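You operate a simulated robot arm through the tools that you are given. There is no shell and no other tool.

The job below is to be done with a simulated robot arm. You get a single attempt, and the scene is never put back.

## Task
Set up the bending jig: dark pegs in the 50 cm holes, stop at 80 cm.
Fine: free the red arm first so that it stands up; black lever back on hold; other pegs stay in the tray, laths on the rack.

Only the result counts: the job must be done as asked and must still hold three seconds after the hand-in. Knocking over, shifting, dropping, spilling or breaking anything else fails it.

## Robot
A 6-joint arm with a two-finger gripper, fixed in place. Base frame: the origin is on the floor under the middle of its stand, x ahead of it, y to its left, z up. Units: mm, degrees, N and s.
It reaches about 1637 mm from its shoulder. Its first joint turns from -166.0 to 166.0 degrees. Payload 3.43 kg.
The tool frame sits at the grasp point between the pads (the TCP): z along the fingers, y along the line on which they close. The tips reach 20 mm beyond it. The gripper opens to 190 mm; its body begins 248 mm behind the TCP.
Orientation is that of the tool frame in the base frame, as [roll, pitch, yaw] about the fixed x, y, z axes, in that order (R = Rz(yaw) Ry(pitch) Rx(roll)). With the fingers straight down and closing along the base's y, the tool's x points along the base's -x, its y along +y and its z along -z.

## Interface
- The arm moves only by the tool send_rows. Its argument "steps" is a list that holds one entry, the list of rows, each a list of 7 numbers: the shift along the tool's x, y, z in cm, then the turn, a rotation vector about the tool's x, y, z in degrees, then the finger opening in cm, from 0 to 19. In form: [[[x, y, z, ax, ay, az, jaw], ...]]. A call has 1 to 20 rows; each row shifts and turns the commanded pose from where the row before left it, along the tool's axes as they then stand. A row lasts 0.2 s, in which the tool goes at most 50 mm and 8.6 degrees; a call with a longer step from one row to the next is refused whole, and so is a gripper value outside its range. Where a pose cannot be reached the arm comes as near as it can. A force on the tool above 90 N (or 10 N above the force at the start of the call, whichever is more), or a blocked arm, ends the call early, and 0.2 s more pass. The fingers move at their own pace (about 45 mm/s each) and stop on an object; they squeeze with about 36 N. The grip force told is the motor's: it shows also when the fingers shut on nothing. Time passes only in rows, and 0.2 s behind the last, so rows that do not move let the fingers close. The reply holds the time, the measured pose of the TCP, the force on the tool along the base axes, the opening and the grip force, in the units named above and with some noise, with the torque about the TCP (base axes, N m) and any sound that the robot's microphone picked up, and new pictures: "show" is both (left out), scene, wrist or none.
- Cameras (640 x 400 px; columns grow to the right, rows downward): "scene" is fixed at [220.6, 650.7, 1481.3]; the picture's right is [-0.58, -0.81, 0.00], its down [-0.25, 0.18, -0.95] and it looks along [0.78, -0.55, -0.30] (base axes); focal length 338 px, centre (320, 200). "wrist" rides on the gripper at [70, -8, -288] in the tool frame; the picture's right is [0.12, 0.99, 0.00], its down [-0.96, 0.12, -0.25] and it looks along [-0.25, 0.03, 0.97] (tool axes); focal length 261 px, centre (320, 200). There is no depth. A picture from a camera that has moved, and an enlarged one, comes with that camera's place and axes in the base frame and with its lens.
- raise_lower(by): slides the trunk up (or, below 0, down) by that many mm; the arm rides with it, the base frame stays. It gives what a move gives, with no picture.
- zoom(camera, box): a new picture of the part [left, top, right, bottom] of that camera's present view, enlarged. It takes no simulated time.
- job_done(): hands the job in; it is judged then, once.

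Nothing tells you positions but the pictures and the camera data. Unless the task says otherwise, let go and move clear before handing in.

The tools are called after "Call:" as name(argument=value, ...) on one line, values as JSON. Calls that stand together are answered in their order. send_rows: Moves the arm, as the interface text tells. Its arguments: {"type":"object","properties":{"steps":{"type":"array","items":{"type":"array","items":{"type":"array","items":{"type":"number"}}}},"show":{"type":"string","enum":["both","scene","wrist","none"]}},"required":["steps"]} The other tools are called the same way: raise_lower (by) moves the trunk up or down; zoom (camera, box) takes an enlarged picture of a part of a camera's view; job_done () hands the job in.

At the start:

```text
time: 0.0
tool_pos: [588.5, -11.1, 1313.4]
tool_rot: [-180.0, 0.0, -180.0]
wrist_force: [0.3, 0.6, 1.1]
wrist_torque: [0.03, -0.01, -0.03]
grip_width: 189.7
grasp_force: 0.1
trunk travel left (down, up): [-150.0, 90.0]
```

scene: 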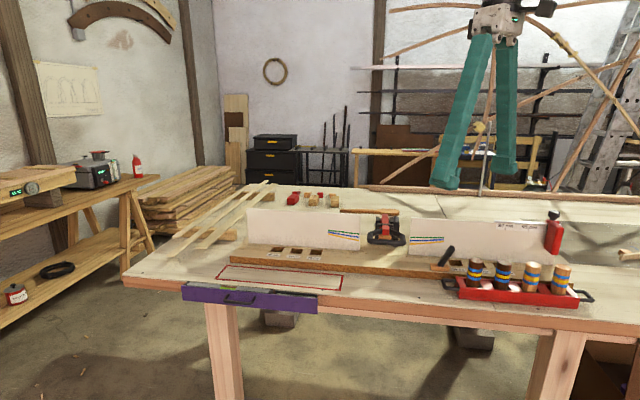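
wrist: 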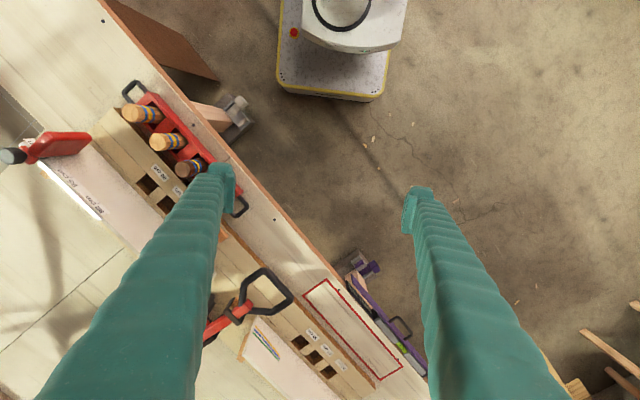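

I see a bench with a bending jig (a board with square holes, two white charts, a red clamp in the middle), a red tray with four pegs at the right, and laths on a rack at the left. Before moving I'll zoom in to read labels and identify the parts.

Call:
zoom(camera="scene", box=[400, 200, 600, 325])

Call:
zoom(camera="scene", box=[220, 180, 420, 305])

Call:
zoom(camera="wrist", box=[0, 80, 240, 230])

Call:
zoom(camera="wrist", box=[190, 250, 430, 400])

```text
3.20 times, centred on (500, 262) of scene
camera zoom: at [220.6, 650.7, 1481.3], right [-0.58, -0.81, 0.0], down [-0.25, 0.18, -0.95], along [0.78, -0.55, -0.3], focal length 1082 px, centre (-256, 0)
```

zoom: 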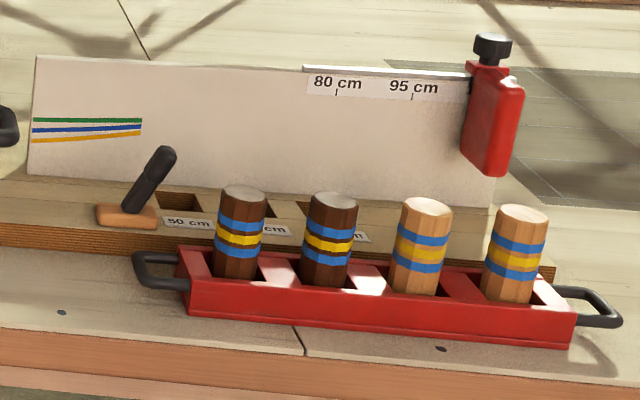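

```text
3.20 times, centred on (320, 242) of scene
camera zoom: at [220.6, 650.7, 1481.3], right [-0.58, -0.81, 0.0], down [-0.25, 0.18, -0.95], along [0.78, -0.55, -0.3], focal length 1082 px, centre (320, 64)
```

zoom: 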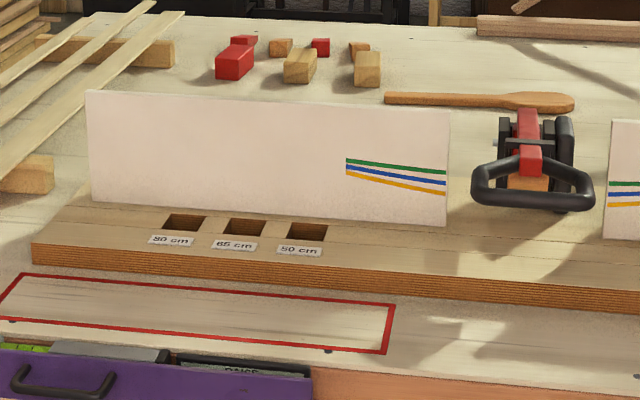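

```text
2.67 times, centred on (120, 155) of wrist
camera zoom: at [517.8, -19.2, 1600.9], right [-0.12, 0.99, 0.0], down [0.96, 0.12, 0.25], along [0.25, 0.03, -0.97], focal length 695 px, centre (853, 320)
```

zoom: 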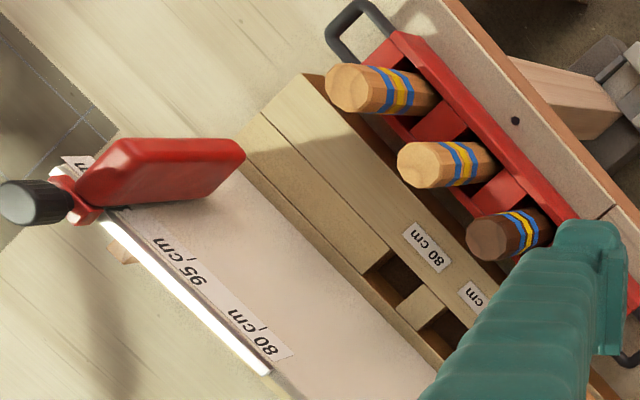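

```text
2.67 times, centred on (310, 325) of wrist
camera zoom: at [517.8, -19.2, 1600.9], right [-0.12, 0.99, 0.0], down [0.96, 0.12, 0.25], along [0.25, 0.03, -0.97], focal length 695 px, centre (347, -133)
```

zoom: 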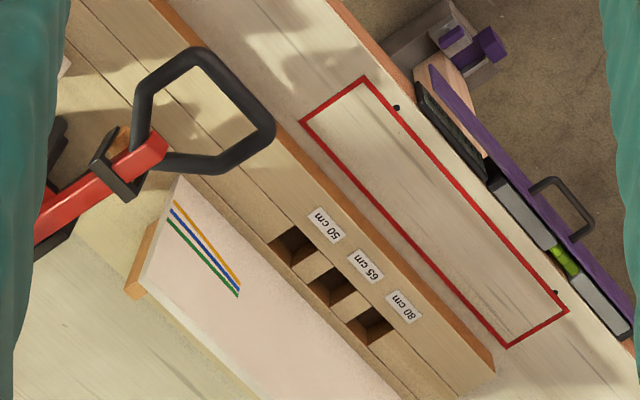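

The jig runs diagonally (about 45° to the base axes): the left 50 cm hole is near (1168, -6, 910), the right one near (816, -366, 910), with the red clamp in between and the black lever just left of the right 50 cm hole. I'll move the hand above the jig's front edge and align it with the jig for a better look.

Call:
send_rows(steps=[[[-3.5, -3.1, 0.5, 0, 0, 0, 19], [-3.5, -3.1, 0.5, 0, 0, 0, 19], [-3.5, -3.1, 0.5, 0, 0, 0, 19], [-3.5, -3.1, 0.5, 0, 0, 0, 19], [-3.5, -3.1, 0.5, 0, 0, 0, 19], [-3.5, -3.1, 0.5, 0, 0, 0, 19], [0, 0, 0, 0, 0, 7.5, 19], [0, 0, 0, 0, 0, 7.5, 19], [0, 0, 0, 0, 0, 7.5, 19], [0, 0, 0, 0, 0, 7.5, 19], [0, 0, 0, 0, 0, 7.5, 19], [0, 0, 0, 0, 0, 7.5, 19]]], show="both")

```text
time: 2.6
tool_pos: [789.1, -194.9, 1259.8]
tool_rot: [179.9, 0.2, 134.9]
wrist_force: [0.8, 0.0, -0.5]
wrist_torque: [-0.01, -0.01, 0.01]
grip_width: 190.3
grasp_force: 0.0
out of reach, approached as far as the arm can: row 5, 6
trunk travel left (down, up): [-150.0, 90.0]
camera wrist: at [731.8, -150.0, 1547.6], right [0.62, 0.79, 0.0], down [0.76, -0.6, 0.25], along [0.2, -0.15, -0.97], focal length 261 px, centre (320, 200)
```

scene: 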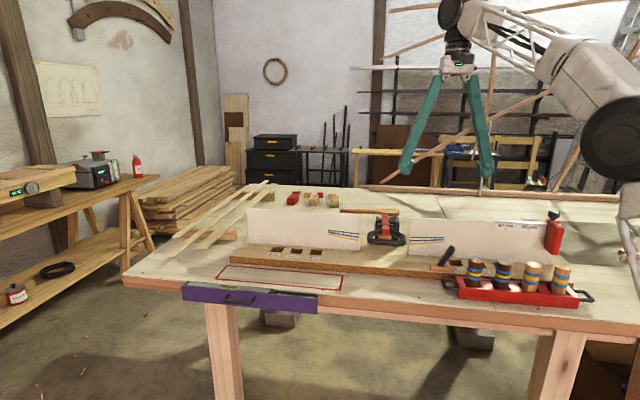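
wrist: 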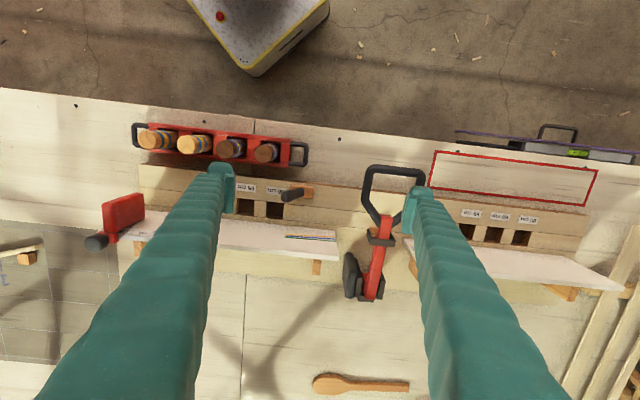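

The hand is now above the jig front edge. Let me look closely at the clamp, the lever, the labels and the stop.

Call:
zoom(camera="wrist", box=[220, 130, 440, 310])

Call:
zoom(camera="wrist", box=[80, 110, 320, 260])

Call:
zoom(camera="scene", box=[350, 195, 480, 280])

Call:
zoom(camera="scene", box=[480, 195, 600, 275])

```text
2.22 times, centred on (330, 220) of wrist
camera zoom: at [731.8, -150.0, 1547.6], right [0.62, 0.79, 0.0], down [0.76, -0.6, 0.25], along [0.2, -0.15, -0.97], focal length 579 px, centre (298, 156)
```

zoom: 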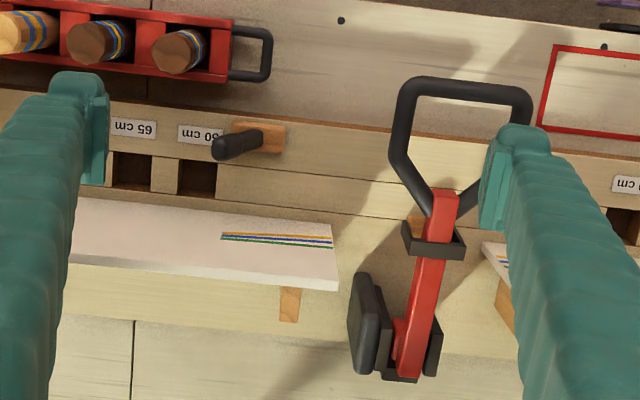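

```text
2.67 times, centred on (200, 185) of wrist
camera zoom: at [731.8, -150.0, 1547.6], right [0.62, 0.79, 0.0], down [0.76, -0.6, 0.25], along [0.2, -0.15, -0.97], focal length 695 px, centre (640, 240)
```

zoom: 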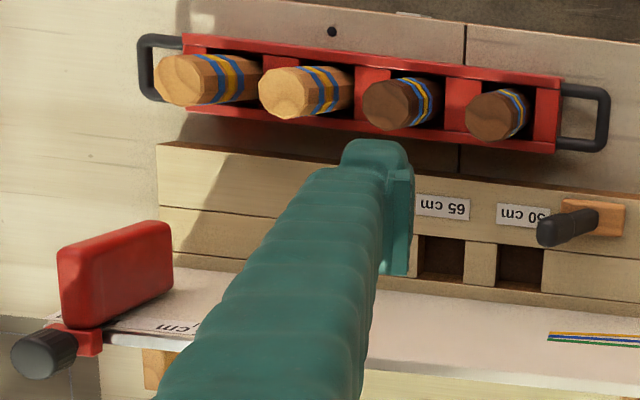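

```text
4.71 times, centred on (415, 238) of scene
camera zoom: at [220.6, 650.7, 1481.3], right [-0.58, -0.81, 0.0], down [-0.25, 0.18, -0.95], along [0.78, -0.55, -0.3], focal length 1591 px, centre (-127, 24)
```

zoom: 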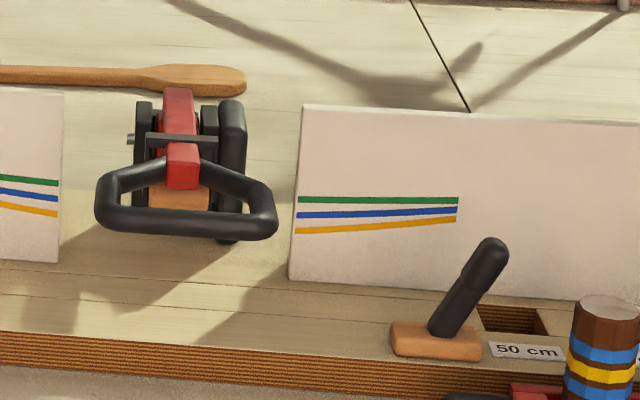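

```text
5.00 times, centred on (540, 235) of scene
camera zoom: at [220.6, 650.7, 1481.3], right [-0.58, -0.81, 0.0], down [-0.25, 0.18, -0.95], along [0.78, -0.55, -0.3], focal length 1691 px, centre (-780, 25)
```

zoom: 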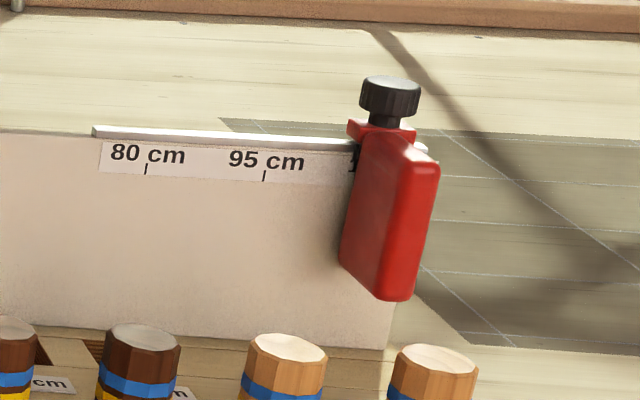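

The red arm runs from a pivot near (1115, -300, 980) to its loop handle near (917, -106, 1030); there is a thick black bar beside the pivot and a small tilted black lever on a wooden block near the right 50 cm hole. I'll move closer above the clamp to see how it works.

Call:
send_rows(steps=[[[-3.0, 3.0, 1.6, 0, 0, 0, 19], [-3.0, 3.0, 1.6, 0, 0, 0, 19], [-3.0, 3.0, 1.6, 0, 0, 0, 19], [-3.0, 3.0, 1.6, 0, 0, 0, 19], [-3.0, 3.0, 1.6, 0, 0, 0, 19]]], show="both")

Call:
zoom(camera="wrist", box=[160, 50, 480, 250])

Call:
zoom(camera="wrist", box=[160, 200, 480, 400])

```text
time: 3.8
tool_pos: [970.7, -189.8, 1138.8]
tool_rot: [179.8, 0.3, 135.1]
wrist_force: [-0.2, -0.1, 0.2]
wrist_torque: [0.0, -0.17, 0.02]
grip_width: 190.1
grasp_force: 0.1
out of reach, approached as far as the arm can: row 1, 2, 3, 4, 5
trunk travel left (down, up): [-150.0, 90.0]
camera wrist: at [912.4, -143.6, 1428.1], right [0.62, 0.79, 0.0], down [0.76, -0.6, 0.25], along [0.2, -0.15, -0.97], focal length 261 px, centre (320, 200)
```

scene: 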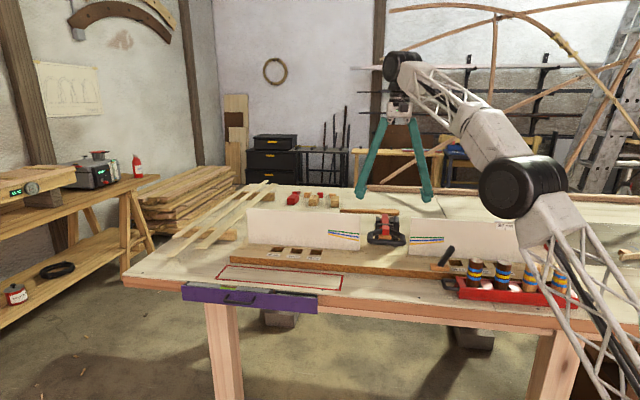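
wrist: 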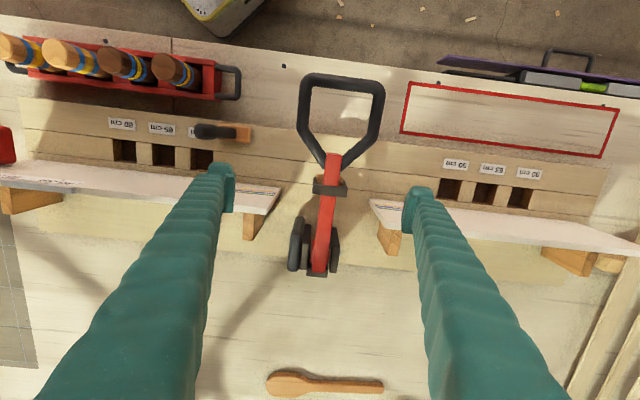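

```text
2.00 times, centred on (320, 150) of wrist
camera zoom: at [912.4, -143.6, 1428.1], right [0.62, 0.79, 0.0], down [0.76, -0.6, 0.25], along [0.2, -0.15, -0.97], focal length 521 px, centre (320, 300)
```

zoom: 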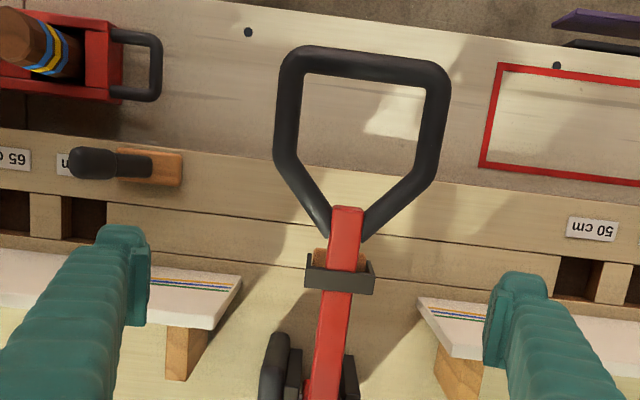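

```text
2.00 times, centred on (320, 300) of wrist
camera zoom: at [912.4, -143.6, 1428.1], right [0.62, 0.79, 0.0], down [0.76, -0.6, 0.25], along [0.2, -0.15, -0.97], focal length 521 px, centre (320, 0)
```

zoom: 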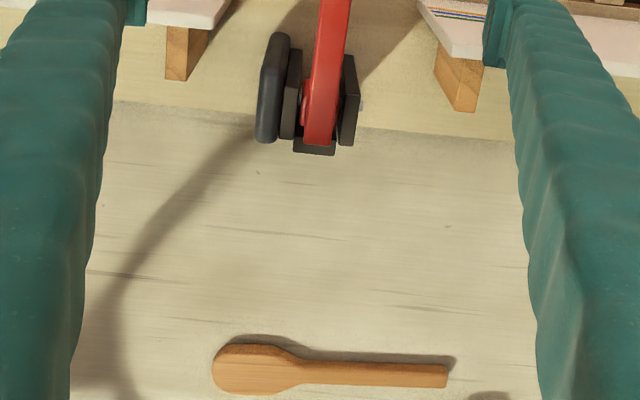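

The hand is at the edge of its reach here, so the shoulder is low; I'll raise the trunk for more reach. I'll also zoom hard with the scene camera on the clamp and on the lever.

Call:
zoom(camera="scene", box=[362, 205, 412, 255])

Call:
zoom(camera="scene", box=[425, 235, 475, 285])

Call:
zoom(camera="scene", box=[450, 245, 530, 295])

Call:
zoom(camera="wrist", box=[280, 150, 360, 290])

Call:
zoom(camera="wrist", box=[170, 100, 270, 170])

```text
8.00 times, centred on (387, 230) of scene
camera zoom: at [220.6, 650.7, 1481.3], right [-0.58, -0.81, 0.0], down [-0.25, 0.18, -0.95], along [0.78, -0.55, -0.3], focal length 2705 px, centre (-216, -40)
```

zoom: 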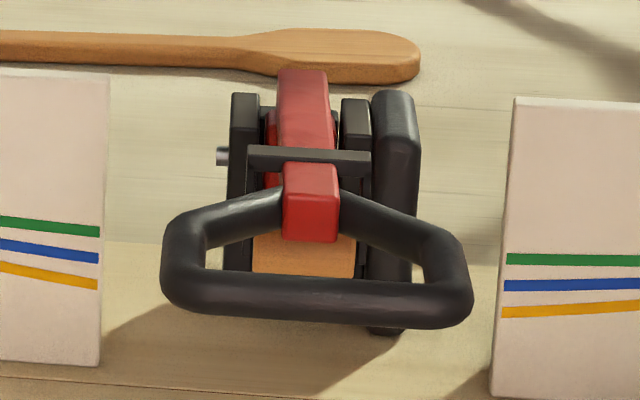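

```text
8.00 times, centred on (450, 260) of scene
camera zoom: at [220.6, 650.7, 1481.3], right [-0.58, -0.81, 0.0], down [-0.25, 0.18, -0.95], along [0.78, -0.55, -0.3], focal length 2705 px, centre (-720, -280)
```

zoom: 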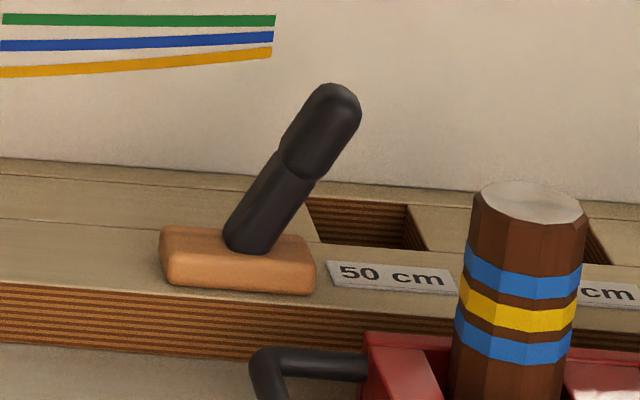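

```text
8.00 times, centred on (490, 270) of scene
camera zoom: at [220.6, 650.7, 1481.3], right [-0.58, -0.81, 0.0], down [-0.25, 0.18, -0.95], along [0.78, -0.55, -0.3], focal length 2705 px, centre (-1040, -360)
```

zoom: 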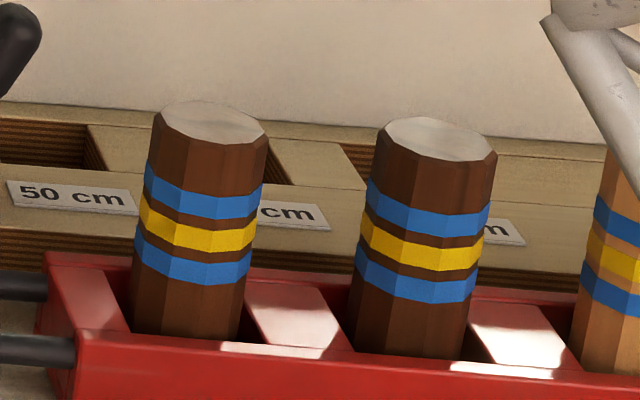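

```text
2.86 times, centred on (320, 220) of wrist
camera zoom: at [912.4, -143.6, 1428.1], right [0.62, 0.79, 0.0], down [0.76, -0.6, 0.25], along [0.2, -0.15, -0.97], focal length 745 px, centre (320, 143)
```

zoom: 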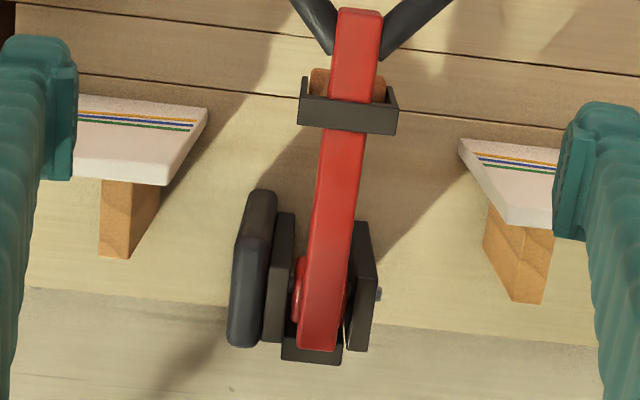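

```text
5.71 times, centred on (220, 135) of wrist
camera zoom: at [912.4, -143.6, 1428.1], right [0.62, 0.79, 0.0], down [0.76, -0.6, 0.25], along [0.2, -0.15, -0.97], focal length 1489 px, centre (891, 571)
```

zoom: 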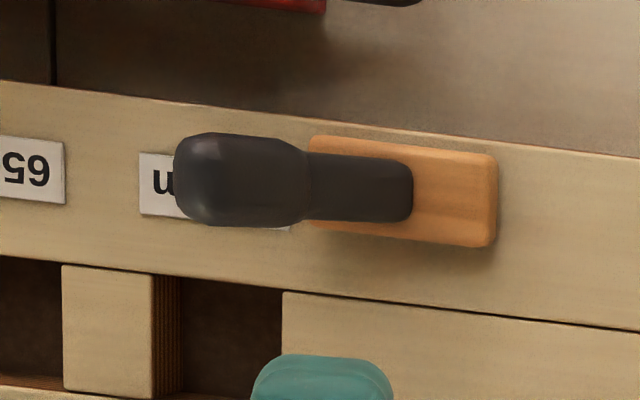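

The clamp's red arm sits in a bracket with a collar, and the small tilted lever on the wooden block looks like the hold/release lever (now tilted to the right). I'll raise the trunk for reach and then swing the hand to look at the clamp from the side.

Call:
raise_lower(by=90)

```text
time: 5.0
tool_pos: [970.5, -189.7, 1230.0]
tool_rot: [179.7, 0.3, 135.0]
wrist_force: [0.2, 0.3, 0.4]
wrist_torque: [0.0, 0.04, 0.02]
grip_width: 190.1
grasp_force: 0.1
trunk travel left (down, up): [-240.0, 0.0]
```

Call:
send_rows(steps=[[[3.9, -2.5, 1.3, 0, 0, 0, 19], [3.9, -2.5, 1.3, 0, 0, 0, 19], [3.9, -2.5, 1.3, 0, 0, 0, 19], [3.9, -2.5, 1.3, 0, 0, 0, 19], [3.9, -2.5, 1.3, 0, 0, 0, 19], [0, 0, 0, 0, 0, -7.5, 19], [0, 0, 0, 0, 0, -7.5, 19], [0, 0, 0, 0, 0, -7.5, 19], [0, 0, 0, 0, 0, -7.5, 19], [0, 0, 0, 0, -7.5, 0, 19], [0, 0, 0, 0, -7.5, 0, 19], [0, 0, 0, 0, -7.5, 0, 19], [0, 0, 0, 0, -7.5, 0, 19], [0, 0, 0, 0, -7.5, 0, 19], [0, 0, 0, 0, -7.5, 0, 19]]], show="both")

Call:
zoom(camera="wrist", box=[240, 150, 400, 250])

```text
time: 8.2
tool_pos: [745.3, -138.4, 1164.0]
tool_rot: [179.9, 45.4, 165.0]
wrist_force: [0.3, -0.7, -0.6]
wrist_torque: [-0.03, 0.08, -0.02]
grip_width: 190.0
grasp_force: 0.1
trunk travel left (down, up): [-240.0, 0.0]
camera wrist: at [496.5, -80.8, 1316.3], right [0.18, 0.98, -0.08], down [0.51, -0.02, 0.86], along [0.84, -0.19, -0.51], focal length 261 px, centre (320, 200)
```

scene: 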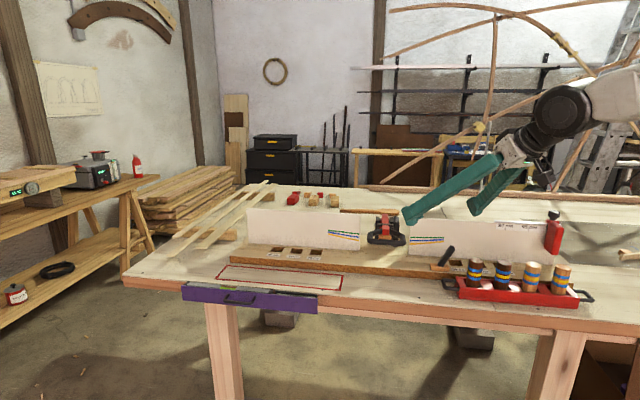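
wrist: 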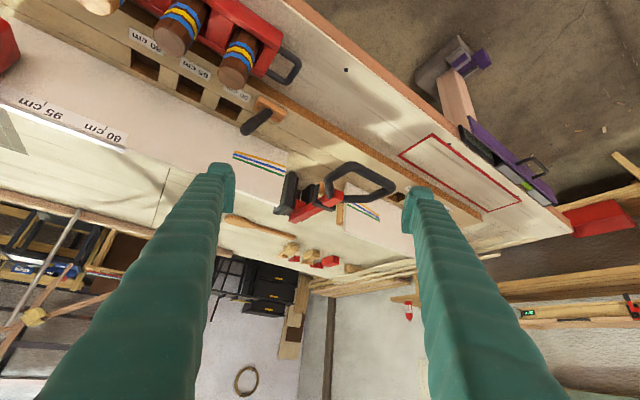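

```text
4.00 times, centred on (320, 200) of wrist
camera zoom: at [496.5, -80.8, 1316.3], right [0.18, 0.98, -0.08], down [0.51, -0.02, 0.86], along [0.84, -0.19, -0.51], focal length 1043 px, centre (320, 200)
```

zoom: 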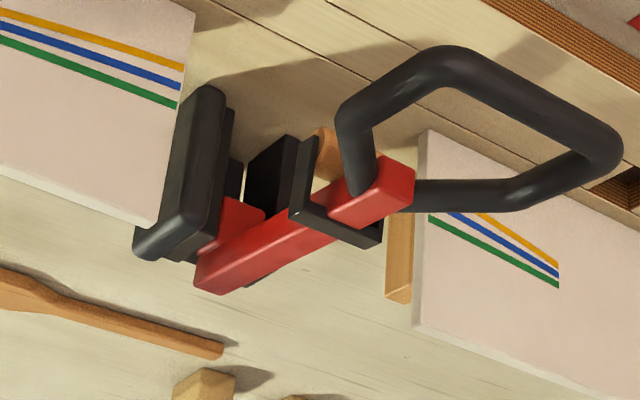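

Call:
zoom(camera="wrist", box=[270, 165, 350, 225])

Call:
zoom(camera="wrist", box=[225, 80, 305, 140])

```text
6.67 times, centred on (310, 195) of wrist
camera zoom: at [496.5, -80.8, 1316.3], right [0.18, 0.98, -0.08], down [0.51, -0.02, 0.86], along [0.84, -0.19, -0.51], focal length 1738 px, centre (387, 233)
```

zoom: 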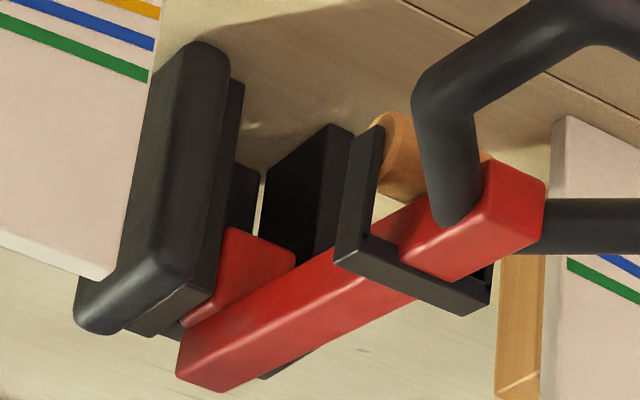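

```text
6.67 times, centred on (265, 110) of wrist
camera zoom: at [496.5, -80.8, 1316.3], right [0.18, 0.98, -0.08], down [0.51, -0.02, 0.86], along [0.84, -0.19, -0.51], focal length 1738 px, centre (687, 800)
```

zoom: 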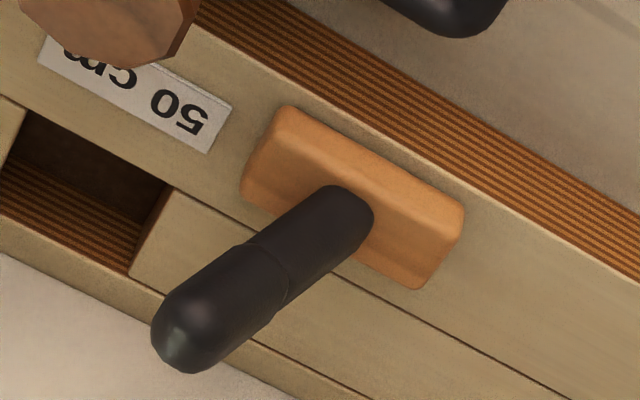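

The lever's tip is near (802, -300, 986) and its root near (820, -283, 925), leaning right. I'll turn the hand straight down again and bring it above the lever with a moderate opening, so the fingers can straddle it.

Call:
send_rows(steps=[[[0, 0, 0, 0, 7.5, 0, 19], [0, 0, 0, 0, 7.5, 0, 16], [0, 0, 0, 0, 7.5, 0, 14], [0, 0, 0, 0, 7.5, 0, 12], [0, 0, 0, 0, 7.5, 0, 10], [0, 0, 0, 0, 7.5, 0, 8], [0, 0, 0, 0, 0, 7.5, 7], [0, 0, 0, 0, 0, 7.5, 7], [0, 0, 0, 0, 0, 7.5, 7], [0, 0, 0, 0, 0, 7.5, 7], [-3.87, -1.57, 1.6, 0, 0, 0, 7], [-3.87, -1.57, 1.6, 0, 0, 0, 7], [-3.87, -1.57, 1.6, 0, 0, 0, 7], [-3.87, -1.57, 1.6, 0, 0, 0, 7]]], show="both")

Call:
zoom(camera="wrist", box=[220, 100, 420, 225])

Call:
zoom(camera="scene", box=[350, 170, 550, 295])

```text
time: 11.2
tool_pos: [807.7, -296.0, 1100.8]
tool_rot: [179.8, 0.3, 135.0]
wrist_force: [-0.5, 0.5, 1.0]
wrist_torque: [-0.12, -0.11, -0.02]
grip_width: 69.8
grasp_force: 0.0
trunk travel left (down, up): [-240.0, 0.0]
camera wrist: at [749.7, -251.3, 1388.2], right [0.62, 0.79, 0.0], down [0.76, -0.6, 0.25], along [0.2, -0.15, -0.97], focal length 261 px, centre (320, 200)
```

scene: 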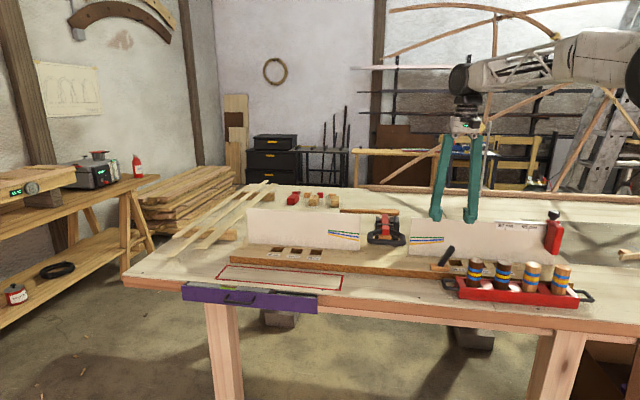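
wrist: 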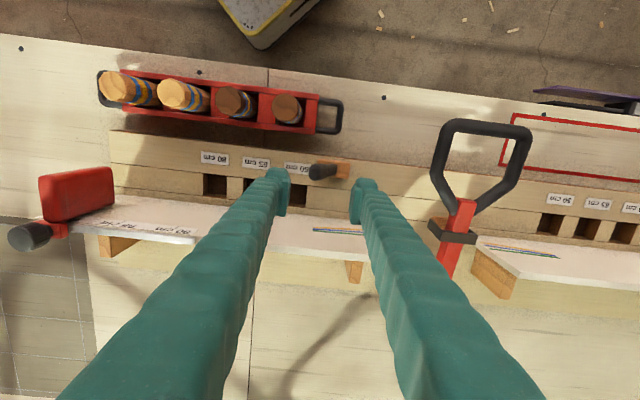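

```text
3.20 times, centred on (320, 162) of wrist
camera zoom: at [749.7, -251.3, 1388.2], right [0.62, 0.79, 0.0], down [0.76, -0.6, 0.25], along [0.2, -0.15, -0.97], focal length 834 px, centre (320, 320)
```

zoom: 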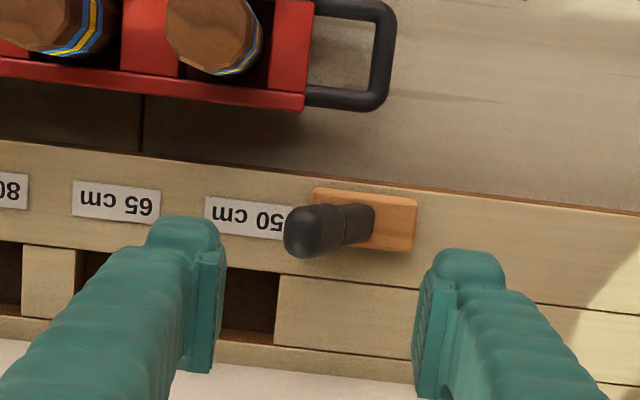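

```text
3.20 times, centred on (450, 232) of scene
camera zoom: at [220.6, 650.7, 1481.3], right [-0.58, -0.81, 0.0], down [-0.25, 0.18, -0.95], along [0.78, -0.55, -0.3], focal length 1082 px, centre (-96, 96)
```

zoom: 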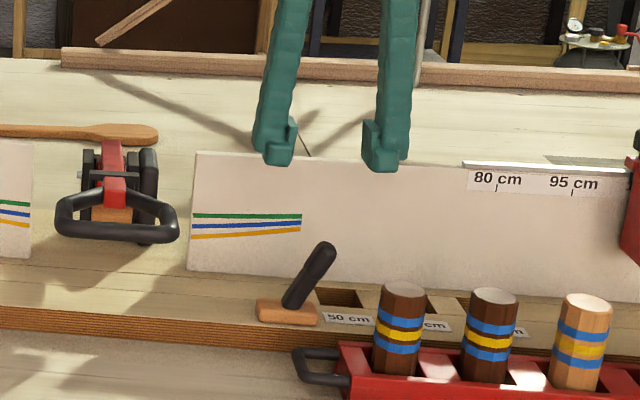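

The fingers hang right above the lever. I'll shift slightly so they straddle it, go down to lever height and check.

Call:
send_rows(steps=[[[0.9, 0.6, 4.4, 0, 0, 0, 7], [0, 0, 4.4, 0, 0, 0, 7], [0, 0, 4.4, 0, 0, 0, 7]]], show="both")

Call:
zoom(camera="wrist", box=[220, 100, 420, 225])

Call:
zoom(camera="scene", box=[400, 195, 520, 295])

```text
time: 12.1
tool_pos: [808.0, -282.0, 969.0]
tool_rot: [179.8, 0.2, 134.9]
wrist_force: [0.2, 0.3, 0.4]
wrist_torque: [-0.03, -0.07, -0.01]
grip_width: 69.9
grasp_force: 0.0
trunk travel left (down, up): [-240.0, 0.0]
camera wrist: at [749.5, -237.7, 1255.4], right [0.62, 0.79, 0.0], down [0.76, -0.6, 0.25], along [0.2, -0.15, -0.97], focal length 261 px, centre (320, 200)
```

scene: 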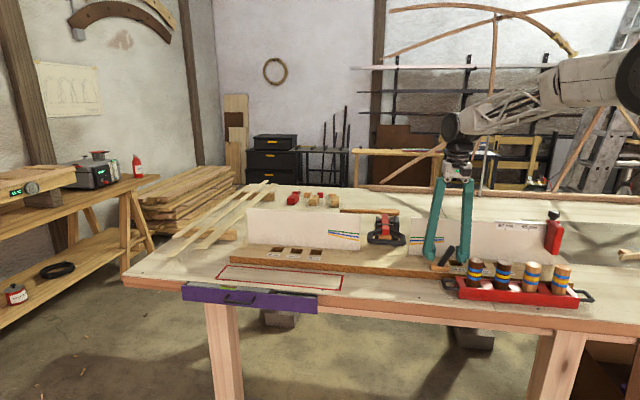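
wrist: 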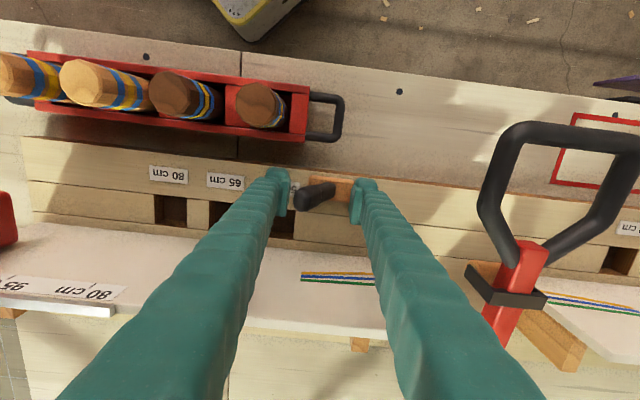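

```text
3.20 times, centred on (320, 162) of wrist
camera zoom: at [749.5, -237.7, 1255.4], right [0.62, 0.79, 0.0], down [0.76, -0.6, 0.25], along [0.2, -0.15, -0.97], focal length 834 px, centre (320, 320)
```

zoom: 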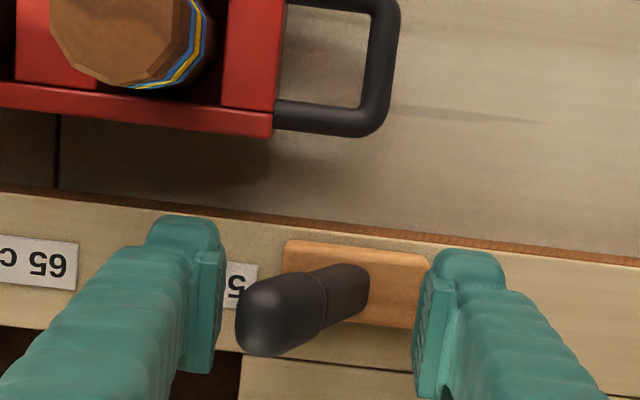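

```text
4.00 times, centred on (460, 245) of scene
camera zoom: at [220.6, 650.7, 1481.3], right [-0.58, -0.81, 0.0], down [-0.25, 0.18, -0.95], along [0.78, -0.55, -0.3], focal length 1353 px, centre (-240, 20)
```

zoom: 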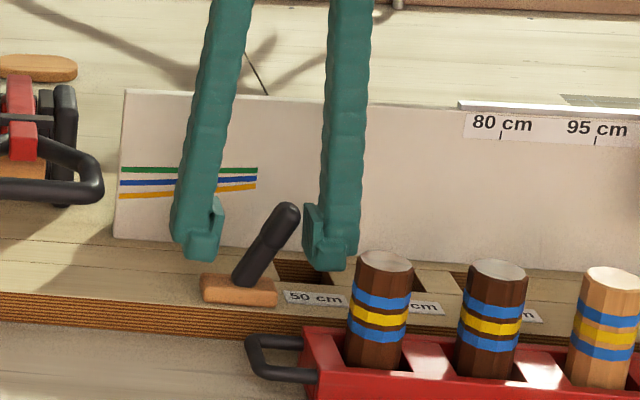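

The lever stands between the fingers. I'll push it gently to the left (toward the clamp) and watch what it does.

Call:
send_rows(steps=[[[0, 1.0, 0, 0, 0, 0, 7], [0, 1.0, 0, 0, 0, 0, 7], [0, 1.0, 0, 0, 0, 0, 7]]], show="both")

Call:
zoom(camera="wrist", box=[220, 100, 420, 225])

```text
time: 12.8
tool_pos: [830.0, -260.5, 968.7]
tool_rot: [179.7, 0.3, 135.0]
wrist_force: [0.1, -0.5, -0.5]
wrist_torque: [0.01, -0.02, -0.01]
grip_width: 70.1
grasp_force: 0.3
trunk travel left (down, up): [-240.0, 0.0]
camera wrist: at [772.0, -216.6, 1255.6], right [0.62, 0.79, 0.0], down [0.76, -0.6, 0.25], along [0.2, -0.15, -0.97], focal length 261 px, centre (320, 200)
```

scene: 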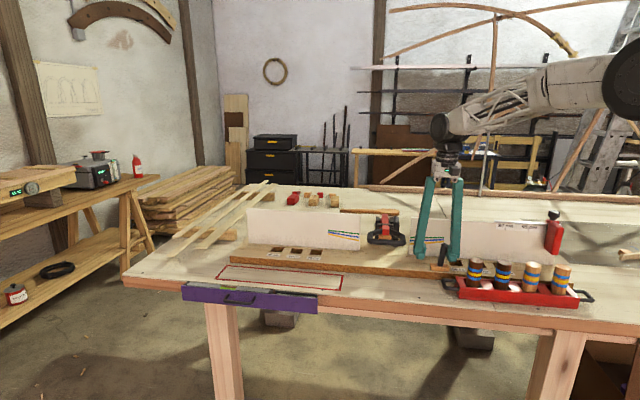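
wrist: 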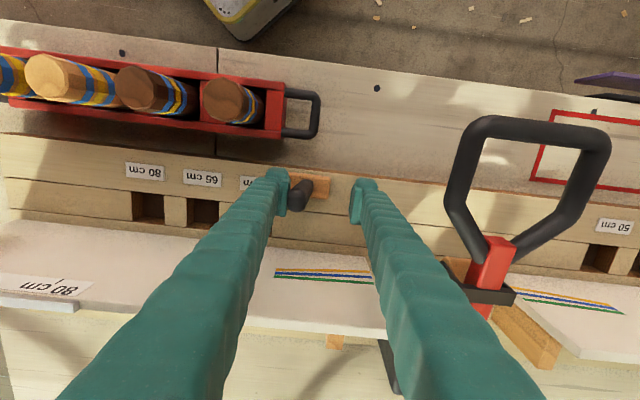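

```text
3.20 times, centred on (320, 162) of wrist
camera zoom: at [772.0, -216.6, 1255.6], right [0.62, 0.79, 0.0], down [0.76, -0.6, 0.25], along [0.2, -0.15, -0.97], focal length 834 px, centre (320, 320)
```

zoom: 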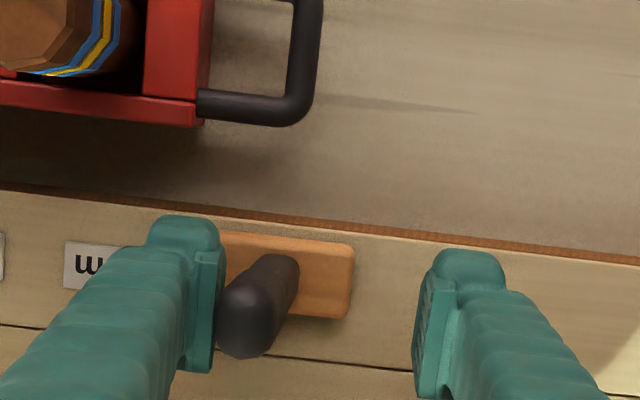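

The lever moves easily with the right finger. I'll keep pushing it over to the left.

Call:
send_rows(steps=[[[0, 1.0, 0, 0, 0, 0, 7], [0, 1.0, 0, 0, 0, 0, 7], [0, 1.0, 0, 0, 0, 0, 7]]], show="both")

Call:
zoom(camera="wrist", box=[220, 100, 420, 225])

Call:
zoom(camera="scene", box=[350, 195, 520, 295])

```text
time: 13.7
tool_pos: [850.4, -242.6, 969.3]
tool_rot: [179.9, 0.2, 134.9]
wrist_force: [-6.9, -5.0, 1.1]
wrist_torque: [-0.05, 0.11, -0.08]
grip_width: 75.1
grasp_force: 4.6
trunk travel left (down, up): [-240.0, 0.0]
camera wrist: at [792.5, -197.0, 1256.5], right [0.62, 0.79, 0.0], down [0.76, -0.6, 0.25], along [0.2, -0.15, -0.97], focal length 261 px, centre (320, 200)
```

scene: 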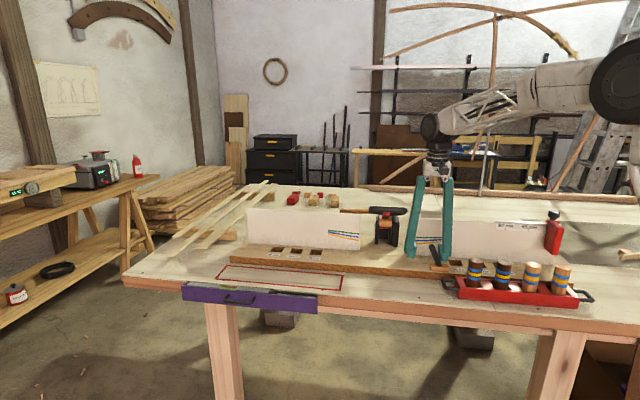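
wrist: 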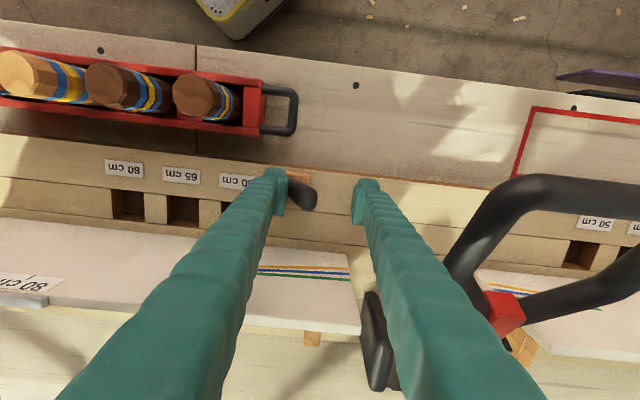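

```text
3.20 times, centred on (320, 162) of wrist
camera zoom: at [792.5, -197.0, 1256.5], right [0.62, 0.79, 0.0], down [0.76, -0.6, 0.25], along [0.2, -0.15, -0.97], focal length 834 px, centre (320, 320)
```

zoom: 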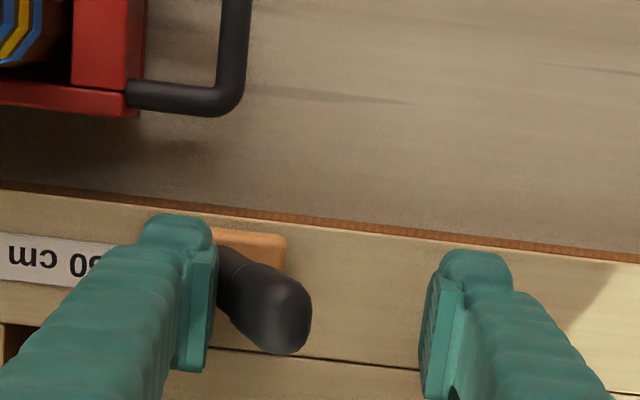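

```text
3.76 times, centred on (435, 245) of scene
camera zoom: at [220.6, 650.7, 1481.3], right [-0.58, -0.81, 0.0], down [-0.25, 0.18, -0.95], along [0.78, -0.55, -0.3], focal length 1273 px, centre (-113, 31)
```

zoom: 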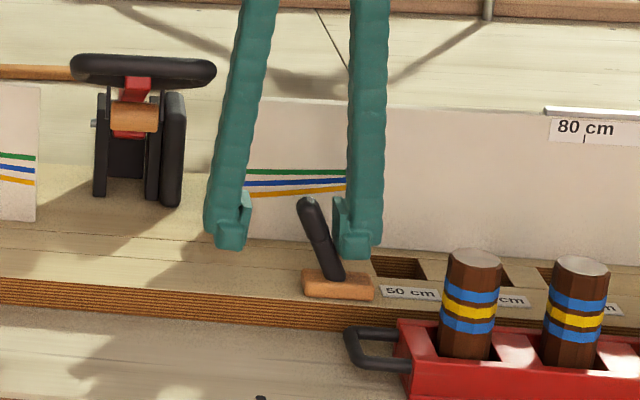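

The lever reached its end and the red arm is rising. I'll relieve the push slightly and wait to see where the arm ends up.

Call:
send_rows(steps=[[[0, -0.5, 0, 0, 0, 0, 7], [0, 0, 0, 0, 0, 0, 7], [0, 0, 0, 0, 0, 0, 7], [0, 0, 0, 0, 0, 0, 7], [0, 0, 0, 0, 0, 0, 7], [0, 0, 0, 0, 0, 0, 7]]], show="both")

Call:
zoom(camera="scene", box=[350, 175, 520, 295])

```text
time: 15.1
tool_pos: [848.5, -244.6, 968.7]
tool_rot: [179.8, 0.3, 135.0]
wrist_force: [-1.5, -1.2, 1.0]
wrist_torque: [-0.01, 0.06, 0.02]
grip_width: 70.9
grasp_force: 0.7
trunk travel left (down, up): [-240.0, 0.0]
camera wrist: at [789.6, -198.4, 1256.0], right [0.62, 0.79, 0.0], down [0.76, -0.6, 0.25], along [0.2, -0.15, -0.97], focal length 261 px, centre (320, 200)
```

scene: 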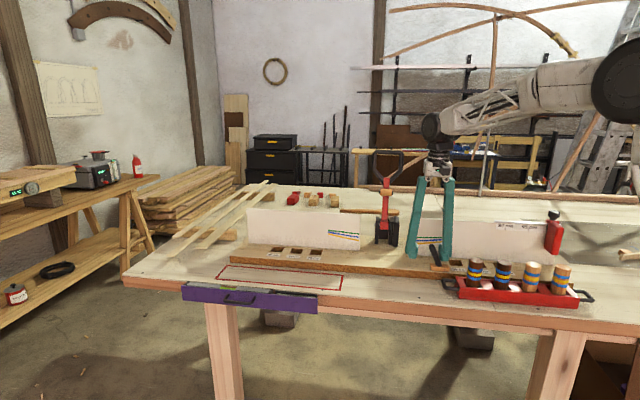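
wrist: 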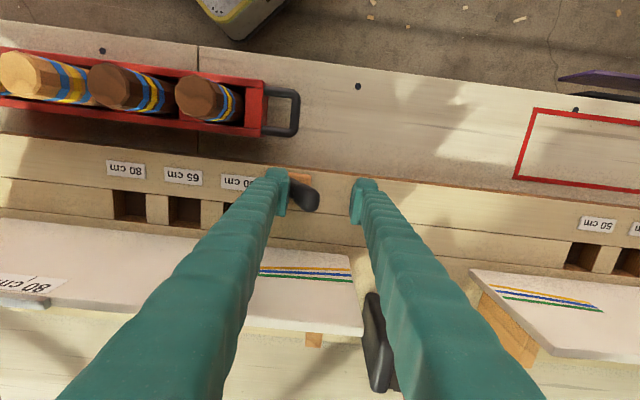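

```text
3.33 times, centred on (435, 235) of scene
camera zoom: at [220.6, 650.7, 1481.3], right [-0.58, -0.81, 0.0], down [-0.25, 0.18, -0.95], along [0.78, -0.55, -0.3], focal length 1127 px, centre (-63, 83)
```

zoom: 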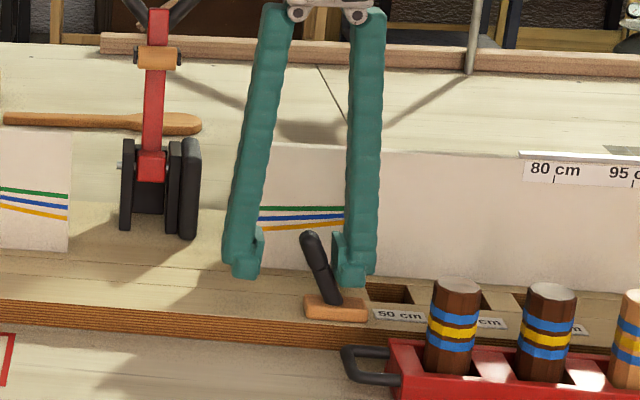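

The red arm now stands upright. Next I push the black lever back to the right (hold) with the left finger.

Call:
send_rows(steps=[[[0, -1.2, 0, 0, 0, 0, 7], [0, -1.2, 0, 0, 0, 0, 7], [0, -1.2, 0, 0, 0, 0, 7], [0, -1.2, 0, 0, 0, 0, 7], [0, -1.2, 0, 0, 0, 0, 7], [0, -1.0, 0, 0, 0, 0, 7]]], show="both")

Call:
zoom(camera="scene", box=[400, 195, 520, 295])

Call:
zoom(camera="wrist", box=[220, 100, 420, 225])

```text
time: 16.4
tool_pos: [797.7, -294.0, 967.7]
tool_rot: [179.8, 0.2, 135.0]
wrist_force: [0.8, 0.6, -1.1]
wrist_torque: [-0.04, -0.01, -0.04]
grip_width: 69.6
grasp_force: 0.0
trunk travel left (down, up): [-240.0, 0.0]
camera wrist: at [739.3, -249.0, 1256.2], right [0.62, 0.79, 0.0], down [0.76, -0.6, 0.25], along [0.2, -0.15, -0.97], focal length 261 px, centre (320, 200)
```

scene: 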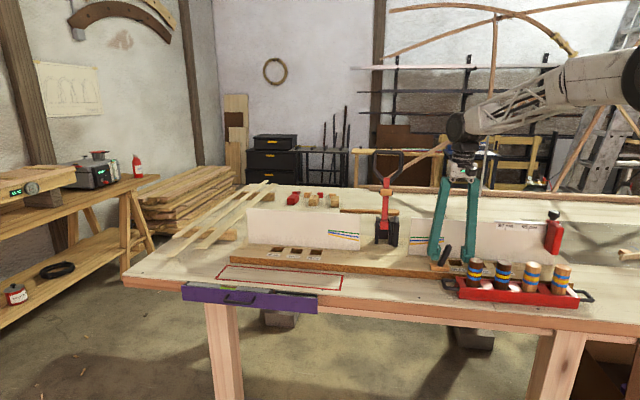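
wrist: 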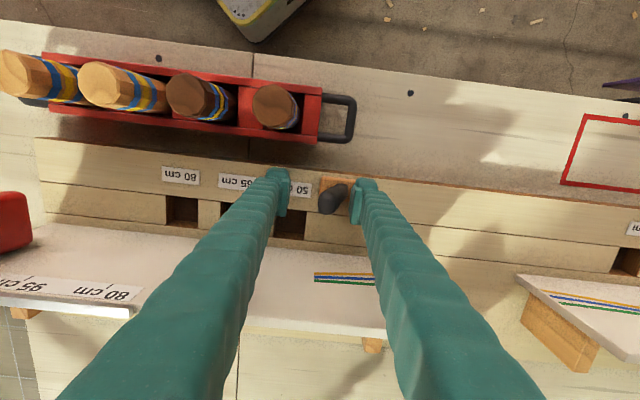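

```text
4.00 times, centred on (460, 245) of scene
camera zoom: at [220.6, 650.7, 1481.3], right [-0.58, -0.81, 0.0], down [-0.25, 0.18, -0.95], along [0.78, -0.55, -0.3], focal length 1353 px, centre (-240, 20)
```

zoom: 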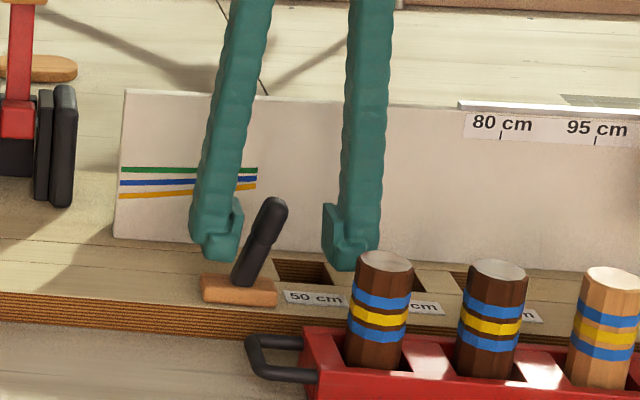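

```text
3.20 times, centred on (320, 162) of wrist
camera zoom: at [739.3, -249.0, 1256.2], right [0.62, 0.79, 0.0], down [0.76, -0.6, 0.25], along [0.2, -0.15, -0.97], focal length 834 px, centre (320, 320)
```

zoom: 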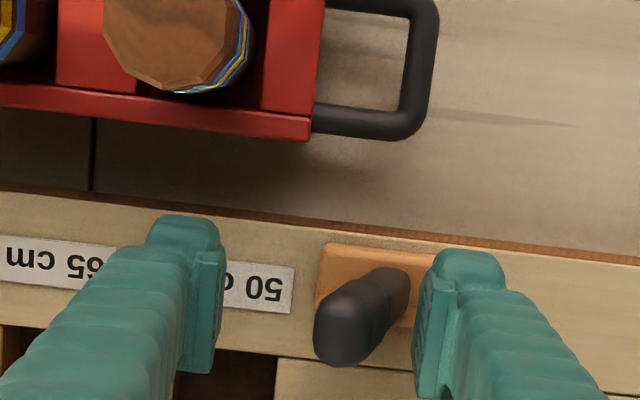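

The lever is past the middle; a few more steps to the right until it reaches its stop.

Call:
send_rows(steps=[[[0, -1.0, 0, 0, 0, 0, 7], [0, -0.8, 0, 0, 0, 0, 7], [0, -0.6, 0, 0, 0, 0, 7]]], show="both")

Call:
zoom(camera="scene", box=[400, 195, 520, 295])

```text
time: 17.2
tool_pos: [783.8, -308.4, 968.0]
tool_rot: [179.8, 0.3, 135.0]
wrist_force: [15.4, 16.6, 2.9]
wrist_torque: [0.29, -0.26, -0.04]
grip_width: 83.6
grasp_force: 11.8
trunk travel left (down, up): [-240.0, 0.0]
camera wrist: at [723.9, -263.7, 1255.8], right [0.62, 0.79, 0.0], down [0.76, -0.6, 0.25], along [0.2, -0.15, -0.97], focal length 261 px, centre (320, 200)
```

scene: 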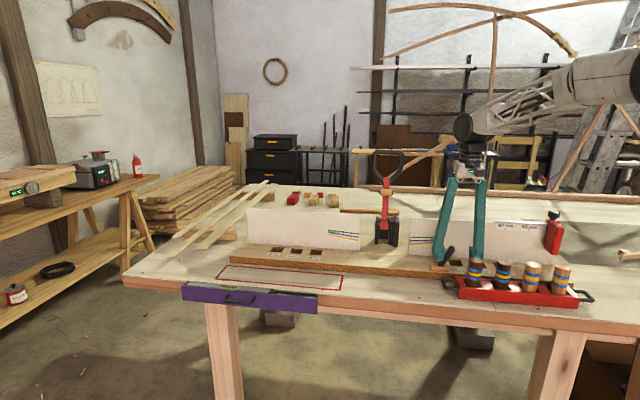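
wrist: 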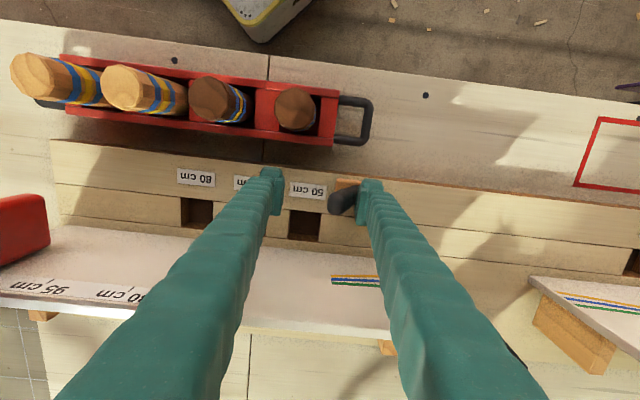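

```text
4.00 times, centred on (460, 245) of scene
camera zoom: at [220.6, 650.7, 1481.3], right [-0.58, -0.81, 0.0], down [-0.25, 0.18, -0.95], along [0.78, -0.55, -0.3], focal length 1353 px, centre (-240, 20)
```

zoom: 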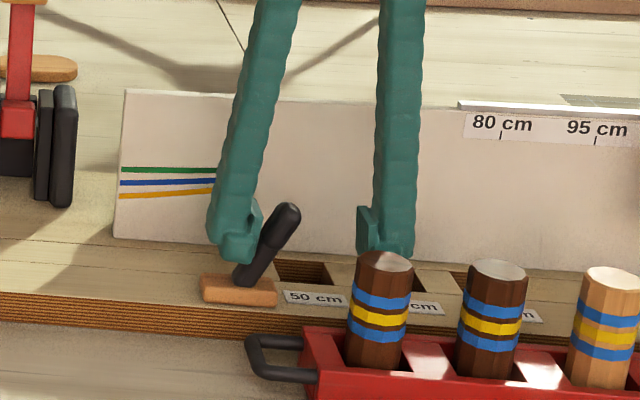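

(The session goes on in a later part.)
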